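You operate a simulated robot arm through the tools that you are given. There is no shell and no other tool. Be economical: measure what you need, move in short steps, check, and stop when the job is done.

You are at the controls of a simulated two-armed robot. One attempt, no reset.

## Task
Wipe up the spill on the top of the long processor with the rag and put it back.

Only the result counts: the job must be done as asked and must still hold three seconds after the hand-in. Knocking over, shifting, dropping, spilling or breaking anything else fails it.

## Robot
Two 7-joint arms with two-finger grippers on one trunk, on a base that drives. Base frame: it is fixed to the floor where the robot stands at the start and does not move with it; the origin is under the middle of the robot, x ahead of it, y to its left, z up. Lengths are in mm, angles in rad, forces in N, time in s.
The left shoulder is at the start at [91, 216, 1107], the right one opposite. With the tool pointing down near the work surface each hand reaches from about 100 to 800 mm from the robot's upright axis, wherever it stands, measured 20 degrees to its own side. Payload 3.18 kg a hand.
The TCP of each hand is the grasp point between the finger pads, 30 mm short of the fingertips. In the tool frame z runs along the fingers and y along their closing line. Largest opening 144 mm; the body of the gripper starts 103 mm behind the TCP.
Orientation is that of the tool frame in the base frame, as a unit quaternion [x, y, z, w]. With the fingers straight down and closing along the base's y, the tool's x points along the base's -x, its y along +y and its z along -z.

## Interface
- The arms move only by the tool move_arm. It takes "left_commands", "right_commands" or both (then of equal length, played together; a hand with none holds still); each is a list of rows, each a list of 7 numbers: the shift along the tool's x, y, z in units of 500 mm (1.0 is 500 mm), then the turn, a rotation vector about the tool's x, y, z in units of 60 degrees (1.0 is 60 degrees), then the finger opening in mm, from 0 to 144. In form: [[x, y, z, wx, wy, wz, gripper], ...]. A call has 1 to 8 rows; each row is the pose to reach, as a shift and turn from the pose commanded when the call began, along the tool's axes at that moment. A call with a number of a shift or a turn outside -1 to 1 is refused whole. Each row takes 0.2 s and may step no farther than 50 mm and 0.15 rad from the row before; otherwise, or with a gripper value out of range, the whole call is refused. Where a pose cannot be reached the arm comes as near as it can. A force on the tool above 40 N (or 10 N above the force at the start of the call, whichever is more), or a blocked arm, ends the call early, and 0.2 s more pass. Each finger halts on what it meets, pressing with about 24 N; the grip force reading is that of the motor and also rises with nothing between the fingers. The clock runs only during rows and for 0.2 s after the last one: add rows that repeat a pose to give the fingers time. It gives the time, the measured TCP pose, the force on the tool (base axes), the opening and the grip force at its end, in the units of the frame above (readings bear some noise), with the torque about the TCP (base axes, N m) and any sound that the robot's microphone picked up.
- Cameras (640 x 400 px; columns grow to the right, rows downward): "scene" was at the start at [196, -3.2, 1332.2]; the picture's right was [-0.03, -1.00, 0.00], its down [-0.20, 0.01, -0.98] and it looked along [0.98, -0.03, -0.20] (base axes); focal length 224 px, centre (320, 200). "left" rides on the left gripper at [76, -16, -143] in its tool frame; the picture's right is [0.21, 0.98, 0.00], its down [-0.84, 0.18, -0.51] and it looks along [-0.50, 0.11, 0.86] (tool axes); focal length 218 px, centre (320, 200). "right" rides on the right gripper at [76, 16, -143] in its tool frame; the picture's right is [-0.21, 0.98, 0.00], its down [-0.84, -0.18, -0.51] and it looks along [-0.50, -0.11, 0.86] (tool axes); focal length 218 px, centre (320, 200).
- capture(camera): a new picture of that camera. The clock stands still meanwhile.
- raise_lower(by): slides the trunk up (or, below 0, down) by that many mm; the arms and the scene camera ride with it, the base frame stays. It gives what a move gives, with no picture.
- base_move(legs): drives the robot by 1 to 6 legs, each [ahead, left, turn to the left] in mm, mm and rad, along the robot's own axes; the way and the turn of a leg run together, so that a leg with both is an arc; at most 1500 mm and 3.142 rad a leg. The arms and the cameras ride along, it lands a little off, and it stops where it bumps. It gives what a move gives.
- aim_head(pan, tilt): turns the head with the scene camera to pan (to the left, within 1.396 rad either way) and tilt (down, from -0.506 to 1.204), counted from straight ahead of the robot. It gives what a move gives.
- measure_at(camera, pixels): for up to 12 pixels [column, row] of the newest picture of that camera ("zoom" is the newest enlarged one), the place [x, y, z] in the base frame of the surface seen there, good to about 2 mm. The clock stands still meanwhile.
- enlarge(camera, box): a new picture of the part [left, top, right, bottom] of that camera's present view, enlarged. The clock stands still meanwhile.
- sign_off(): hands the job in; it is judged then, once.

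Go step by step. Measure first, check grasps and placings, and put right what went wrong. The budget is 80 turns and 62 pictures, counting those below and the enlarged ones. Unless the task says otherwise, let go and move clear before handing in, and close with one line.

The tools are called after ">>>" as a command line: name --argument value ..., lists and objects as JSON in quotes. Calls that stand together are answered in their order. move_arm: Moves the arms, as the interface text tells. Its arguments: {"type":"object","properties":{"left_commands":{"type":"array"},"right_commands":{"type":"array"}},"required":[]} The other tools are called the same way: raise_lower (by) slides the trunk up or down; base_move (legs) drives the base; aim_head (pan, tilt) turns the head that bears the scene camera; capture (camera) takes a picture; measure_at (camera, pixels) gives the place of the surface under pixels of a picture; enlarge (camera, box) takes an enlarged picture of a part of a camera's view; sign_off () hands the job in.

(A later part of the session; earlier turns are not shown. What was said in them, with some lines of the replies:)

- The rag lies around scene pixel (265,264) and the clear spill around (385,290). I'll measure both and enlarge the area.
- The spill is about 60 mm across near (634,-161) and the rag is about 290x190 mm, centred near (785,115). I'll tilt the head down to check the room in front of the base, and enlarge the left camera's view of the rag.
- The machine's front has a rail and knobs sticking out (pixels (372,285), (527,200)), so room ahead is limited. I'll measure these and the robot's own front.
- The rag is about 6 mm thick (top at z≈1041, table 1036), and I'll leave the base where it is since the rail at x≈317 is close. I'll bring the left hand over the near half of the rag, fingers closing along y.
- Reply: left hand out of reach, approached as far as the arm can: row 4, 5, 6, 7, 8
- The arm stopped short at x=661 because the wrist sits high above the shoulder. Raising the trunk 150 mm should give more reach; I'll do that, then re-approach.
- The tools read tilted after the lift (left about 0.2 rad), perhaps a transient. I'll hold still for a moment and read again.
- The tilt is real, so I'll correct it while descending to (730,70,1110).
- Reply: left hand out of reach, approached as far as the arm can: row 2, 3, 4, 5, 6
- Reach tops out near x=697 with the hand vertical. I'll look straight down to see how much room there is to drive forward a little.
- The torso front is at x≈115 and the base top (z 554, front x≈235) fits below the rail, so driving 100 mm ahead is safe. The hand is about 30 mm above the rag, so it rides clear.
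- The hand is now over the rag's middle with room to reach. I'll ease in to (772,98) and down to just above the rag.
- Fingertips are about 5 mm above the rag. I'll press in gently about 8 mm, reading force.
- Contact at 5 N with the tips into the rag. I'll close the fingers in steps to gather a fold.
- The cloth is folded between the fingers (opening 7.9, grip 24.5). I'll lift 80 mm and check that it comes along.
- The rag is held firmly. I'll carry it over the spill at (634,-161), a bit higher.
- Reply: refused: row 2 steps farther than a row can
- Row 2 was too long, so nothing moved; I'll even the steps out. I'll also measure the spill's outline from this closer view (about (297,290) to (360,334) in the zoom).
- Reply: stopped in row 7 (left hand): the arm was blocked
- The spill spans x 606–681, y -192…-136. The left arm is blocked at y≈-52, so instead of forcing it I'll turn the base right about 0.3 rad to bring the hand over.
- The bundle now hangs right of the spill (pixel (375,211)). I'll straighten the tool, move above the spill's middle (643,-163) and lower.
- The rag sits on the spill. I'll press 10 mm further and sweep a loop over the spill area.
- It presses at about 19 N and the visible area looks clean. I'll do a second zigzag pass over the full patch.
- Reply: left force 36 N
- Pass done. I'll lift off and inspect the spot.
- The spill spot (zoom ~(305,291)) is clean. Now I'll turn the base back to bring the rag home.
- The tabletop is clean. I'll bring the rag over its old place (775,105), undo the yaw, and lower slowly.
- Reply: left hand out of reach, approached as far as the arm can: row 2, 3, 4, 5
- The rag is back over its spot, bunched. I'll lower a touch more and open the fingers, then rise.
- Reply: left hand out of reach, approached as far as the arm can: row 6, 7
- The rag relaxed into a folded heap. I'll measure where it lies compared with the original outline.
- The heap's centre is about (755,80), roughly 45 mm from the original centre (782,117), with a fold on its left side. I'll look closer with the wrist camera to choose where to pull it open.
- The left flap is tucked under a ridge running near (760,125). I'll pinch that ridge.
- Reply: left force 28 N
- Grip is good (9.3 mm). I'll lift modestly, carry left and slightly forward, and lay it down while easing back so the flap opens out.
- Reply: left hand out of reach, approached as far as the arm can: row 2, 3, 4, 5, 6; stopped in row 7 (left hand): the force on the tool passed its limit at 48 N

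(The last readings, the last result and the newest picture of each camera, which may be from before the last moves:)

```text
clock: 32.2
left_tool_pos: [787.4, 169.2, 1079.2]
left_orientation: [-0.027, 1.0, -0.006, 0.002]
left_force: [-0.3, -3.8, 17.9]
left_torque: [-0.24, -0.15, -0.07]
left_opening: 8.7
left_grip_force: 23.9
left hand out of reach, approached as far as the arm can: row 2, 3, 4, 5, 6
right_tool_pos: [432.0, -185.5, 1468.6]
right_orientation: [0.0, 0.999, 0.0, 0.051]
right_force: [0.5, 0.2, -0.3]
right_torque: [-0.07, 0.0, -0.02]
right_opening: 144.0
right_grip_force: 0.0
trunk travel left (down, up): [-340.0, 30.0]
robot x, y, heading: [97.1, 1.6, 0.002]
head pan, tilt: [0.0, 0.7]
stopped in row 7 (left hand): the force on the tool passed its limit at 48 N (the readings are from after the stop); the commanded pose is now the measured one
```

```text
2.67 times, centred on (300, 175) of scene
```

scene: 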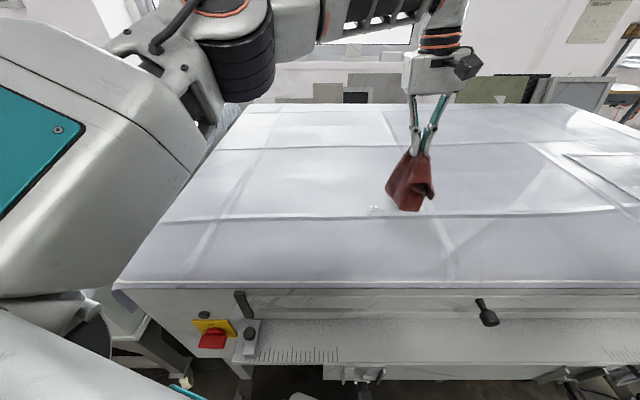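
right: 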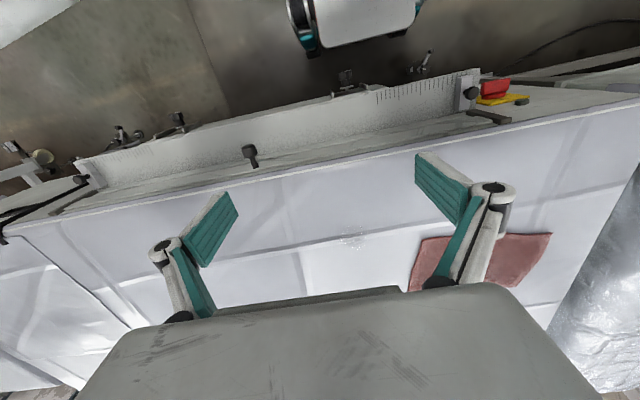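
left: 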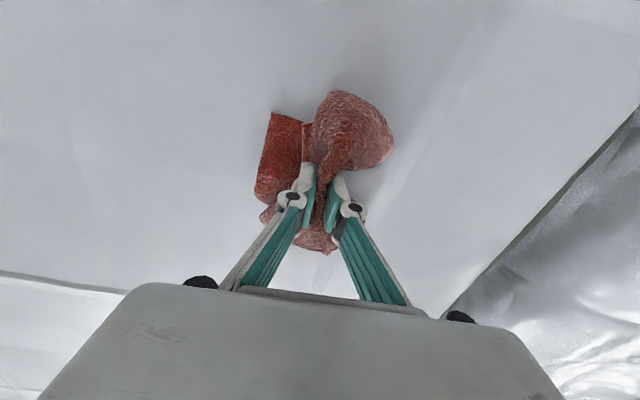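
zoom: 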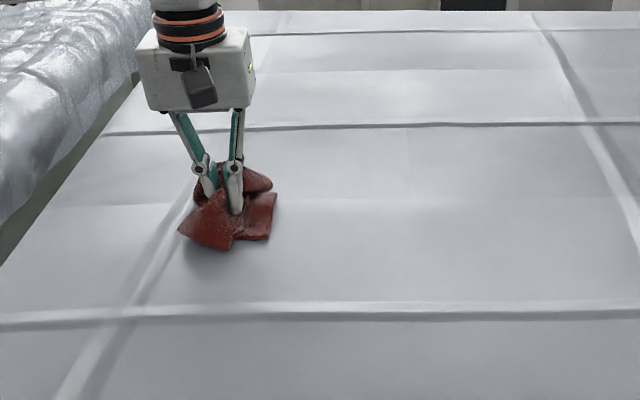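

It's more bunched but now sits further left. I'll release and look.

>>> move_arm --left_commands '[[0, 0, 0, 0, 0, 0, 30], [0, 0, 0, 0, 0, 0, 70], [0, 0, -0.04, 0, 0, 0, 80], [0.02, 0, -0.12, 0, 0, 0, 80], [0.04, 0, -0.2, 0, 0, 0, 80]]'

>>> enlarge --camera "left" --box '[160, 20, 480, 220]'

>>> enlarge --camera "scene" --box '[210, 140, 338, 220]'

>>> measure_at --camera "zoom" --pixels '[[150, 200], [250, 260], [350, 260], [300, 180], [200, 220], [260, 150], [330, 220], [380, 240]]'

```text
clock: 33.4
left_tool_pos: [757.7, 185.4, 1168.6]
left_orientation: [-0.036, 0.999, -0.007, 0.005]
left_force: [-1.4, -0.3, -2.1]
left_torque: [-0.04, -0.1, 0.0]
left_opening: 80.4
left_grip_force: 0.0
left hand out of reach, approached as far as the arm can: row 3, 4, 5
right_tool_pos: [432.7, -183.7, 1469.8]
right_orientation: [-0.001, 0.999, 0.0, 0.051]
right_force: [-1.0, 1.9, 1.0]
right_torque: [-0.11, -0.11, 0.01]
right_opening: 144.2
right_grip_force: 0.1
trunk travel left (down, up): [-340.0, 30.0]
robot x, y, heading: [101.1, 2.7, 0.002]
head pan, tilt: [0.0, 0.7]
```

```text
2.00 times, centred on (320, 120) of left
```

zoom: 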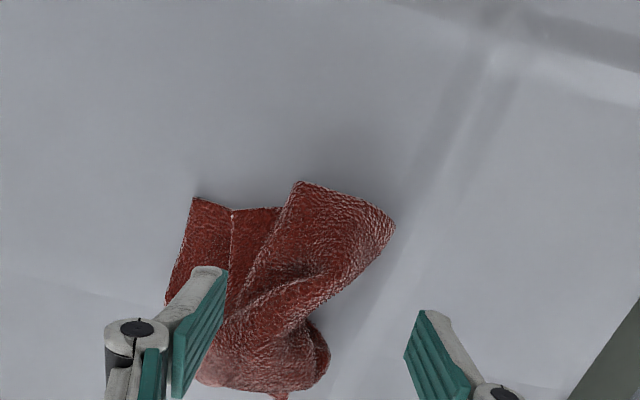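

```text
5.00 times, centred on (274, 180) of scene
```

zoom: 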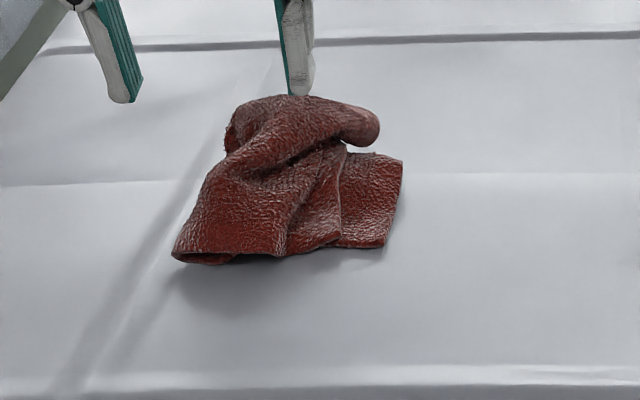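

```text
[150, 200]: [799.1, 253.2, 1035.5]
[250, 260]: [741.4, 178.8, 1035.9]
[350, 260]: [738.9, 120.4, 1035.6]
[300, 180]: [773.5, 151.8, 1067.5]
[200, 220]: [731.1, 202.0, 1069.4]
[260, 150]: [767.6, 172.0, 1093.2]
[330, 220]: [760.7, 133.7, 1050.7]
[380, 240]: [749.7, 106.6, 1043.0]
```

The heap now centres near (780,150), with a flat right flap around (765,105). I'll pinch that flap and draw it to the right, which both spreads the rag and brings its centre back.

>>> move_arm --left_commands '[[0, -0.08, 0, 0, 0, 0, 45], [0, -0.158, 0.04, 0, 0, 0, 45], [0, -0.158, 0.13, 0, 0, 0, 45], [0, -0.158, 0.19, 0, 0, 0, 45], [0, -0.158, 0.2, 0, 0, 0, 40], [0, -0.158, 0.2, 0, 0, 0, 20], [0, -0.158, 0.2, 0, 0, 0, 0], [0, -0.158, 0.2, 0, 0, 0, 0]]'

>>> enlarge --camera "left" --box '[160, 60, 480, 260]'

```text
clock: 35.2
left_tool_pos: [763.5, 101.8, 1071.1]
left_orientation: [-0.026, 1.0, -0.005, 0.0]
left_force: [-1.5, -0.3, 2.5]
left_torque: [0.13, 0.05, -0.01]
left_opening: 3.6
left_grip_force: 30.4
left hand out of reach, approached as far as the arm can: row 1
right_tool_pos: [432.6, -186.0, 1468.3]
right_orientation: [0.0, 0.999, 0.001, 0.05]
right_force: [-0.2, -1.0, 0.3]
right_torque: [-0.03, 0.0, 0.03]
right_opening: 144.0
right_grip_force: 0.1
trunk travel left (down, up): [-340.0, 30.0]
robot x, y, heading: [99.0, 1.3, 0.002]
head pan, tilt: [0.0, 0.7]
```

```text
2.00 times, centred on (320, 160) of left
```

zoom: 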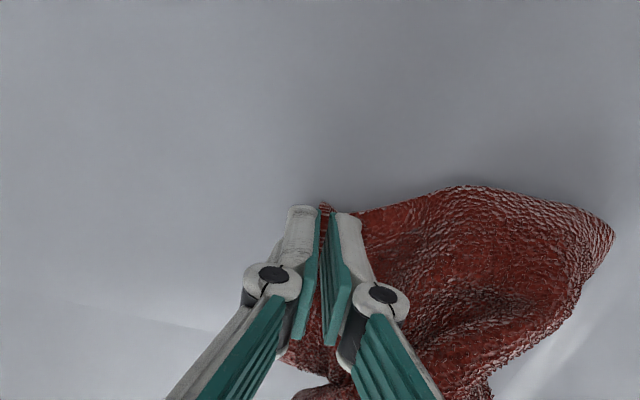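

It holds a single layer of the right edge (3.6 mm). I'll drag it right 90 mm just off the surface.

>>> move_arm --left_commands '[[0, -0.03, -0.012, 0, 0, 0, 0], [0, -0.08, -0.012, 0, 0, 0, 0], [0, -0.13, -0.012, 0, 0, 0, 0], [0, -0.18, -0.01, 0, 0, 0, 0], [0, -0.18, -0.006, 0, 0, 0, 0]]'

>>> enlarge --camera "left" --box '[160, 60, 640, 360]'

>>> enlarge --camera "scene" --box '[210, 120, 370, 220]'

```text
clock: 36.4
left_tool_pos: [769.9, 12.3, 1075.4]
left_orientation: [-0.028, 1.0, -0.005, 0.001]
left_force: [0.4, 0.4, -1.1]
left_torque: [-0.02, 0.03, -0.03]
left_opening: 5.0
left_grip_force: 23.5
right_tool_pos: [433.5, -186.0, 1468.6]
right_orientation: [0.0, 0.999, 0.0, 0.05]
right_force: [0.1, 0.0, 0.2]
right_torque: [0.0, 0.01, -0.02]
right_opening: 143.9
right_grip_force: 0.1
trunk travel left (down, up): [-340.0, 30.0]
robot x, y, heading: [96.0, -1.1, -0.003]
head pan, tilt: [0.0, 0.7]
```

```text
1.33 times, centred on (400, 210) of left
```

zoom: 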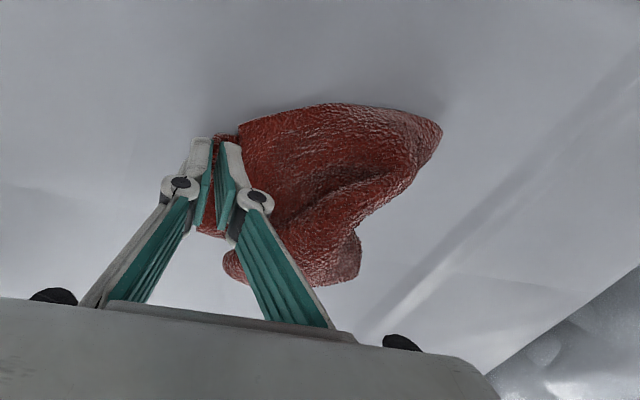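

```text
4.00 times, centred on (290, 170) of scene
```

zoom: 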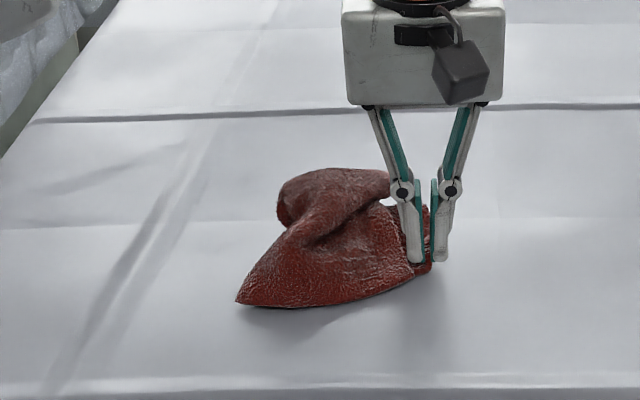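

The right side is opening out. I'll release here, back off, and measure the left end.

>>> move_arm --left_commands '[[0, 0, 0.006, 0, 0, 0, 0], [0, 0, 0.006, 0, 0, 0, 30], [0, 0, -0.02, 0, 0, 0, 50], [0.02, 0, -0.1, 0, 0, 0, 50], [0.06, 0, -0.18, 0, 0, 0, 50]]'

>>> enlarge --camera "scene" --box '[210, 130, 354, 220]'

>>> capture --camera "left"

```text
clock: 37.6
left_tool_pos: [736.8, 10.3, 1166.3]
left_orientation: [-0.026, 1.0, -0.005, 0.001]
left_force: [-1.1, 0.2, -0.1]
left_torque: [0.02, -0.02, 0.05]
left_opening: 50.1
left_grip_force: 0.0
right_tool_pos: [433.8, -186.9, 1470.0]
right_orientation: [0.0, 0.999, 0.001, 0.051]
right_force: [0.6, 0.8, -1.0]
right_torque: [0.0, -0.04, 0.01]
right_opening: 144.4
right_grip_force: 0.1
trunk travel left (down, up): [-340.0, 30.0]
robot x, y, heading: [96.6, -0.5, 0.003]
head pan, tilt: [0.0, 0.7]
```

```text
4.44 times, centred on (282, 175) of scene
```

zoom: 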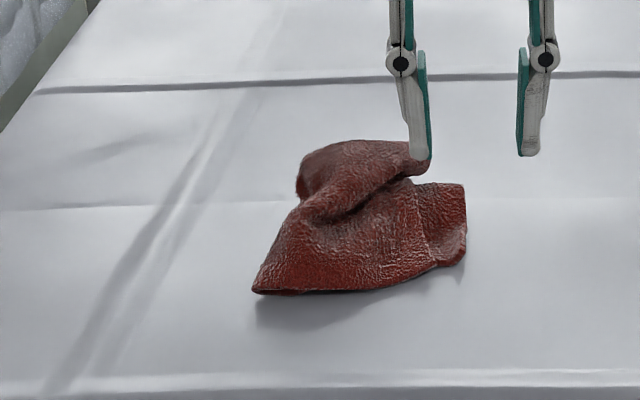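

```text
24 pictures are left
```

left: 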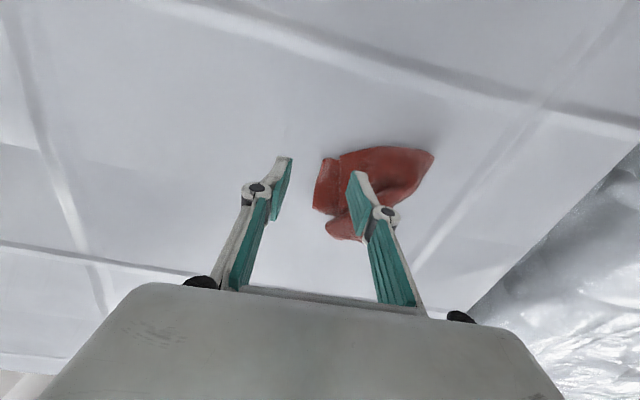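

>>> measure_at --camera "zoom" --pixels '[[256, 288], [330, 288], [460, 260], [462, 190], [400, 230], [310, 170], [350, 150], [300, 250], [280, 250]]'

```text
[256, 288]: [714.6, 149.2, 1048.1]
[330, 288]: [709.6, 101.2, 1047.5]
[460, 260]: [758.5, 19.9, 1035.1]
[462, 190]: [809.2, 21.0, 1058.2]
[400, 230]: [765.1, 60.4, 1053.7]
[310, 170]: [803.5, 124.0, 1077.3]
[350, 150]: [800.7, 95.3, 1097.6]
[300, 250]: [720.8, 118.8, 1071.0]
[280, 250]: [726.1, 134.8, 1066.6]
```

The rag spans y 20…150 with centre about (770,88). I'll pinch the left edge near (748,138) and draw it left.

>>> move_arm --left_commands '[[-0.01, 0.09, 0, 0, 0, 0, 45], [-0.02, 0.18, 0, 0, 0, 0, 45], [-0.035, 0.256, 0.03, 0, 0, 0, 45], [-0.035, 0.256, 0.12, 0, 0, 0, 45], [-0.035, 0.256, 0.19, 0, 0, 0, 45], [-0.035, 0.256, 0.19, 0, 0, 0, 22], [-0.035, 0.256, 0.19, 0, 0, 0, 0], [-0.035, 0.256, 0.19, 0, 0, 0, 0]]'

>>> move_arm --left_commands '[[0, 0.02, -0.02, 0, 0, 0, 0], [0, 0.07, -0.03, 0, 0, 0, 0], [0, 0.12, -0.03, 0, 0, 0, 0], [0, 0.16, -0.02, 0, 0, 0, 0], [0, 0.16, -0.006, 0, 0, 0, 0]]'

>>> enlarge --camera "scene" --box '[190, 120, 350, 220]'

```text
clock: 39.4
left_tool_pos: [748.2, 138.4, 1070.0]
left_orientation: [-0.026, 1.0, -0.004, 0.002]
left_force: [0.0, -2.9, 16.3]
left_torque: [-0.23, -0.1, 0.02]
left_opening: 5.2
left_grip_force: 23.8
right_tool_pos: [432.0, -187.6, 1469.7]
right_orientation: [0.0, 0.999, 0.001, 0.051]
right_force: [0.2, -1.1, -0.6]
right_torque: [-0.01, 0.01, -0.02]
right_opening: 143.9
right_grip_force: 0.1
trunk travel left (down, up): [-340.0, 30.0]
robot x, y, heading: [100.9, 1.4, -0.0]
head pan, tilt: [0.0, 0.7]
```

```text
clock: 40.6
left_tool_pos: [744.8, 219.5, 1072.8]
left_orientation: [-0.026, 1.0, -0.005, 0.002]
left_force: [-1.1, 1.5, 9.3]
left_torque: [0.03, -0.04, -0.02]
left_opening: 4.9
left_grip_force: 24.7
right_tool_pos: [433.2, -187.0, 1469.5]
right_orientation: [-0.001, 0.999, 0.001, 0.051]
right_force: [0.1, 0.1, 0.5]
right_torque: [0.03, -0.04, -0.03]
right_opening: 143.9
right_grip_force: 0.1
trunk travel left (down, up): [-340.0, 30.0]
robot x, y, heading: [100.1, 0.4, -0.001]
head pan, tilt: [0.0, 0.7]
```

```text
4.00 times, centred on (270, 170) of scene
```

zoom: 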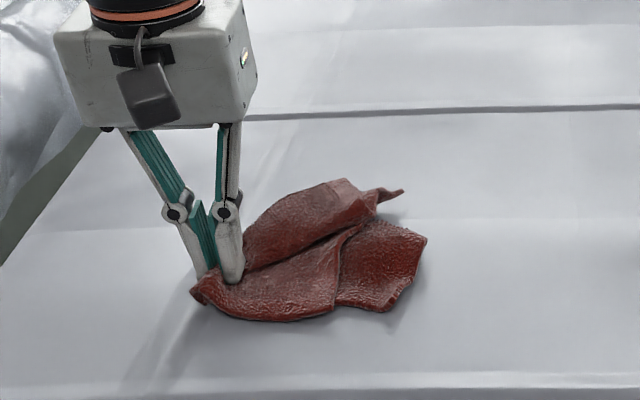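

Much better: the rag is spread out across its old place. I'll release and back off.

>>> move_arm --left_commands '[[0, 0, 0, 0, 0, 0, 25], [0, 0, -0.004, 0, 0, 0, 45], [0, 0, -0.05, 0, 0, 0, 45], [0.02, 0.02, -0.13, 0, 0, 0, 60], [0.1, 0.04, -0.16, 0, 0, 0, 80], [0.18, 0.04, -0.18, 0, 0, 0, 80]]'

>>> enlarge --camera "scene" --box '[190, 120, 350, 220]'

>>> measure_at --camera "zoom" --pixels '[[200, 295], [260, 310], [330, 300], [390, 300], [425, 240], [395, 195], [340, 190], [260, 230], [310, 260], [340, 220], [380, 260]]'

```text
clock: 42.0
left_tool_pos: [651.9, 234.5, 1161.1]
left_orientation: [-0.027, 1.0, -0.005, 0.0]
left_force: [1.0, 0.2, 0.4]
left_torque: [-0.01, -0.01, 0.0]
left_opening: 80.0
left_grip_force: 0.1
right_tool_pos: [432.2, -187.6, 1469.5]
right_orientation: [0.0, 0.999, 0.0, 0.05]
right_force: [0.4, -0.9, 0.1]
right_torque: [0.01, 0.0, -0.02]
right_opening: 144.2
right_grip_force: 0.1
trunk travel left (down, up): [-340.0, 30.0]
robot x, y, heading: [98.1, -0.5, 0.003]
head pan, tilt: [0.0, 0.7]
```

```text
4.00 times, centred on (270, 170) of scene
```

zoom: 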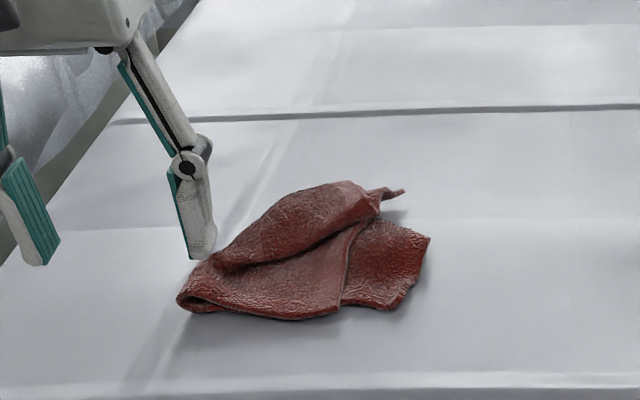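

```text
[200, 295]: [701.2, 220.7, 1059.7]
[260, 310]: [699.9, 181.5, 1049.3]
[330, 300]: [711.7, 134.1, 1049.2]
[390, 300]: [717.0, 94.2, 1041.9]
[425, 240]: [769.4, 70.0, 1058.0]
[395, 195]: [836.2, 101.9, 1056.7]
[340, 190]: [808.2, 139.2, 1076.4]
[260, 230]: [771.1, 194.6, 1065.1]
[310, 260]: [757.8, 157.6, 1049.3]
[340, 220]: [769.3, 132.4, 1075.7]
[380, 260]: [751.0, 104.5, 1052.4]
```

Centre is now about (755,150), a bit left and near. One more pull: pinch the right edge near (768,86) and draw it right and forward.

>>> move_arm --left_commands '[[-0.054, -0.0755, 0, 0, 0, 0, 45], [-0.108, -0.151, 0, 0, 0, 0, 45], [-0.162, -0.2265, 0.01, 0, 0, 0, 45], [-0.216, -0.302, 0.03, 0, 0, 0, 45], [-0.216, -0.302, 0.11, 0, 0, 0, 45], [-0.216, -0.302, 0.186, 0, 0, 0, 45], [-0.216, -0.302, 0.186, 0, 0, 0, 20], [-0.216, -0.302, 0.186, 0, 0, 0, 0]]'

>>> move_arm --left_commands '[[0, 0, 0, 0, 0, 0, 0], [-0.01, -0.03, -0.012, 0, 0, 0, 0], [-0.03, -0.09, -0.014, 0, 0, 0, 0], [-0.04, -0.14, -0.014, 0, 0, 0, 0], [-0.04, -0.15, -0.006, 0, 0, 0, 0]]'

>>> enlarge --camera "scene" --box '[190, 120, 350, 220]'

```text
clock: 43.8
left_tool_pos: [772.9, 89.1, 1076.8]
left_orientation: [-0.03, 1.0, -0.006, 0.006]
left_force: [-4.0, 1.1, 19.2]
left_torque: [0.26, -0.07, 0.02]
left_opening: 4.3
left_grip_force: 23.8
right_tool_pos: [432.7, -186.2, 1469.1]
right_orientation: [-0.001, 0.999, 0.001, 0.05]
right_force: [0.5, 0.3, -0.4]
right_torque: [0.01, 0.02, 0.01]
right_opening: 143.7
right_grip_force: 0.1
trunk travel left (down, up): [-340.0, 30.0]
robot x, y, heading: [99.8, 2.1, 0.006]
head pan, tilt: [0.0, 0.7]
stopped in row 8 (left hand): the force on the tool passed its limit at 45 N (the readings are from after the stop); the commanded pose is now the measured one
```

```text
clock: 45.0
left_tool_pos: [785.5, 29.6, 1073.1]
left_orientation: [-0.031, 0.999, -0.004, 0.012]
left_force: [5.8, 7.3, 37.7]
left_torque: [0.74, -0.6, -0.01]
left_opening: 4.5
left_grip_force: 24.1
left hand out of reach, approached as far as the arm can: row 4, 5
right_tool_pos: [429.5, -188.8, 1470.6]
right_orientation: [-0.002, 0.999, 0.0, 0.051]
right_force: [0.2, -0.6, 0.9]
right_torque: [0.11, -0.06, 0.0]
right_opening: 144.2
right_grip_force: 0.1
trunk travel left (down, up): [-340.0, 30.0]
robot x, y, heading: [99.5, 0.7, 0.003]
head pan, tilt: [0.0, 0.7]
```

```text
4.00 times, centred on (270, 170) of scene
```

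zoom: 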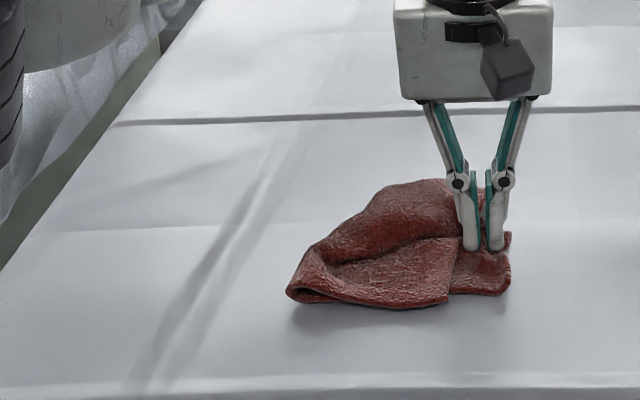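

It slid right as a whole. I'll release, rise, and measure.

>>> move_arm --left_commands '[[0, 0, -0.004, 0, 0, 0, 25], [0, 0, -0.01, 0, 0, 0, 45], [0, 0, -0.05, 0, 0, 0, 45], [0.03, 0, -0.13, 0, 0, 0, 60], [0.08, 0, -0.18, 0, 0, 0, 60]]'

>>> enlarge --camera "scene" --box '[190, 120, 350, 220]'

>>> measure_at --camera "zoom" --pixels '[[300, 295], [340, 300], [430, 300], [495, 290], [505, 250], [480, 200], [430, 185], [350, 230], [400, 260], [430, 220]]'

```text
clock: 46.2
left_tool_pos: [744.0, 25.4, 1154.7]
left_orientation: [-0.028, 1.0, -0.006, 0.005]
left_force: [0.0, -0.3, 0.2]
left_torque: [0.02, -0.04, 0.03]
left_opening: 60.0
left_grip_force: 0.0
right_tool_pos: [433.2, -185.5, 1469.0]
right_orientation: [-0.001, 0.999, 0.001, 0.051]
right_force: [0.0, -0.2, -0.1]
right_torque: [-0.01, -0.02, 0.01]
right_opening: 144.1
right_grip_force: 0.1
trunk travel left (down, up): [-340.0, 30.0]
robot x, y, heading: [97.3, -0.4, -0.0]
head pan, tilt: [0.0, 0.7]
```

```text
4.00 times, centred on (270, 170) of scene
```

zoom: 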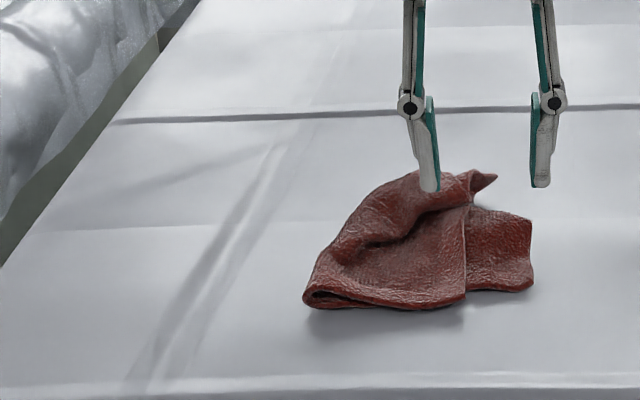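

```text
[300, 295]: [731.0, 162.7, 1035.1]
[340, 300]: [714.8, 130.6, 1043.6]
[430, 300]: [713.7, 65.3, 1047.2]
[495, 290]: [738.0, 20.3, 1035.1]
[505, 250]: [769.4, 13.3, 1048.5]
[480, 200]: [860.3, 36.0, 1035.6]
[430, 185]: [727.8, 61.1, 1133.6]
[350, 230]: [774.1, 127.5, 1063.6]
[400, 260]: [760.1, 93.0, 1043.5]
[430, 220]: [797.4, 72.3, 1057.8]
```

Centre is about (770,75). A shorter left pull (~50 mm, slightly forward) on the left edge should centre it.

>>> move_arm --left_commands '[[-0.01, 0.09, 0, 0, 0, 0, 45], [-0.02, 0.18, 0, 0, 0, 0, 45], [-0.028, 0.229, 0.04, 0, 0, 0, 45], [-0.028, 0.229, 0.12, 0, 0, 0, 45], [-0.028, 0.229, 0.165, 0, 0, 0, 45], [-0.028, 0.229, 0.165, 0, 0, 0, 22], [-0.028, 0.229, 0.165, 0, 0, 0, 0], [-0.028, 0.229, 0.165, 0, 0, 0, 0]]'

>>> move_arm --left_commands '[[0, 0.02, -0.02, 0, 0, 0, 0], [-0.015, 0.06, -0.03, 0, 0, 0, 0], [-0.03, 0.1, -0.025, 0, 0, 0, 0], [-0.035, 0.11, -0.008, 0, 0, 0, 0], [-0.035, 0.11, -0.006, 0, 0, 0, 25], [-0.035, 0.11, -0.01, 0, 0, 0, 45], [-0.02, 0.11, -0.08, 0, 0, 0, 45], [0.04, 0.11, -0.15, 0, 0, 0, 60]]'

>>> enlarge --camera "scene" --box '[190, 120, 350, 220]'

```text
clock: 48.0
left_tool_pos: [751.3, 139.8, 1072.2]
left_orientation: [-0.029, 1.0, -0.006, 0.005]
left_force: [0.7, -1.8, 9.0]
left_torque: [-0.03, -0.05, -0.09]
left_opening: 6.0
left_grip_force: 24.2
right_tool_pos: [432.7, -187.4, 1470.0]
right_orientation: [0.0, 0.999, 0.001, 0.051]
right_force: [-1.0, -0.1, -0.2]
right_torque: [-0.01, -0.04, -0.01]
right_opening: 144.0
right_grip_force: 0.0
trunk travel left (down, up): [-340.0, 30.0]
robot x, y, heading: [96.4, 2.5, 0.004]
head pan, tilt: [0.0, 0.7]
```

```text
clock: 49.8
left_tool_pos: [726.5, 196.1, 1146.3]
left_orientation: [-0.029, 1.0, -0.006, 0.004]
left_force: [0.5, 0.2, -0.2]
left_torque: [0.02, -0.01, 0.01]
left_opening: 60.1
left_grip_force: 0.0
right_tool_pos: [431.8, -185.4, 1470.7]
right_orientation: [-0.001, 0.999, 0.001, 0.05]
right_force: [-0.6, -0.3, 0.3]
right_torque: [-0.04, -0.04, 0.01]
right_opening: 144.1
right_grip_force: 0.1
trunk travel left (down, up): [-340.0, 30.0]
robot x, y, heading: [101.5, 1.7, 0.001]
head pan, tilt: [0.0, 0.7]
```

```text
4.00 times, centred on (270, 170) of scene
```

zoom: 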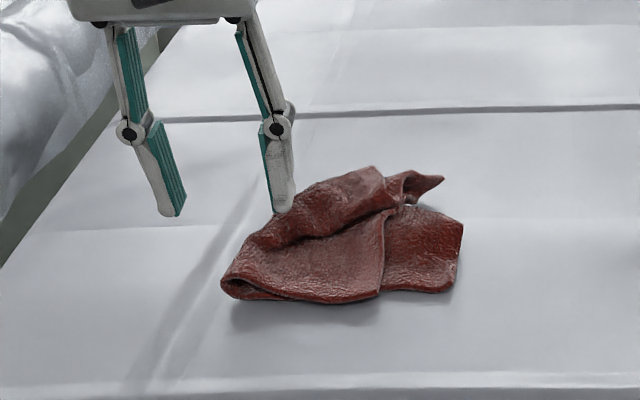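

>>> measure_at --camera "zoom" --pixels '[[225, 285], [290, 298], [370, 297], [450, 285], [460, 225], [440, 180], [375, 170], [300, 220], [340, 250], [420, 250]]'

```text
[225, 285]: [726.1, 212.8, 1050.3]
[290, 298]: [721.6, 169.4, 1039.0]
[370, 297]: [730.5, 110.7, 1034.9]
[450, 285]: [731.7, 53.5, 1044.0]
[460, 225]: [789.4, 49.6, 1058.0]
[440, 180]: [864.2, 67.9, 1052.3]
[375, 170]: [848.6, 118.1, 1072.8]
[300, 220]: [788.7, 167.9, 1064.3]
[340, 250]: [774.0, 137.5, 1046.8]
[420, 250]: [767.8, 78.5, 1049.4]
```

The rag's centre is now about (780,125), within ~10 mm of its original (782,117). I'll withdraw the hand up and back, and take a last look at everything.

>>> move_arm --left_commands '[[0.05, 0, -0.06, 0, 0, 0, 80], [0.11, 0, -0.12, 0, 0, 0, 80], [0.18, 0, -0.17, 0, 0, 0, 80], [0.26, 0, -0.21, 0, 0, 0, 80], [0.34, 0, -0.25, 0, 0, 0, 80], [0.42, 0, -0.28, 0, 0, 0, 80]]'

>>> capture --camera "scene"

>>> enlarge --camera "scene" --box '[300, 150, 460, 250]'

```text
clock: 51.2
left_tool_pos: [515.8, 183.5, 1285.0]
left_orientation: [-0.029, 1.0, -0.006, 0.005]
left_force: [-0.3, 0.0, -0.7]
left_torque: [-0.01, -0.01, 0.01]
left_opening: 79.9
left_grip_force: 0.1
right_tool_pos: [432.4, -188.0, 1470.7]
right_orientation: [-0.001, 0.999, 0.0, 0.051]
right_force: [0.7, -0.1, 0.6]
right_torque: [0.0, -0.03, -0.02]
right_opening: 143.9
right_grip_force: 0.1
trunk travel left (down, up): [-340.0, 30.0]
robot x, y, heading: [100.3, 1.0, -0.004]
head pan, tilt: [0.0, 0.7]
```

```text
18 pictures are left
```

scene: 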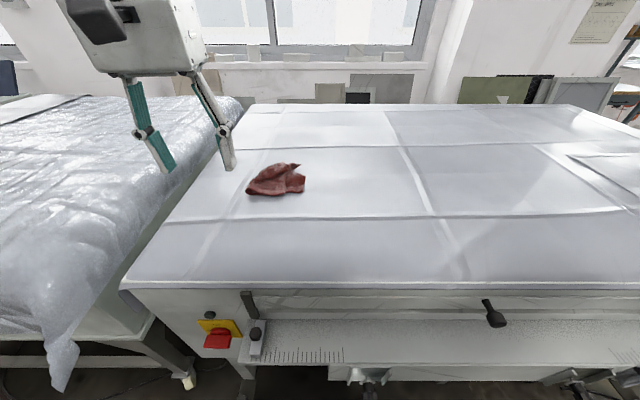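

```text
4.00 times, centred on (380, 200) of scene
```

zoom: 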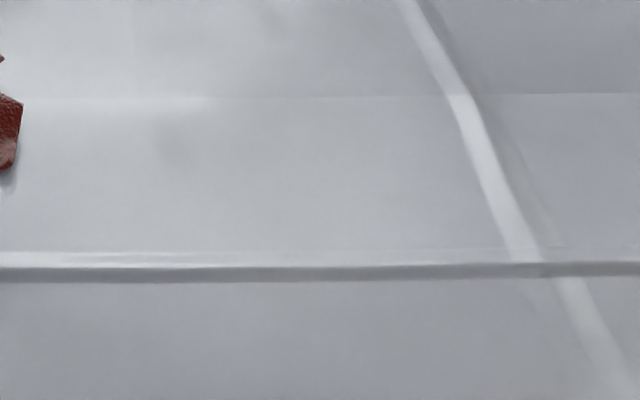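

The spill spot is fully clean, the rag lies back in its place, and the hands are clear. Handing in.

>>> sign_off

```text
The job is handed in.
```

I wiped up the spill on the long processor and put the rag back, centred about 10 mm from where it was; it now lies folded and rumpled, not flat as at the start.
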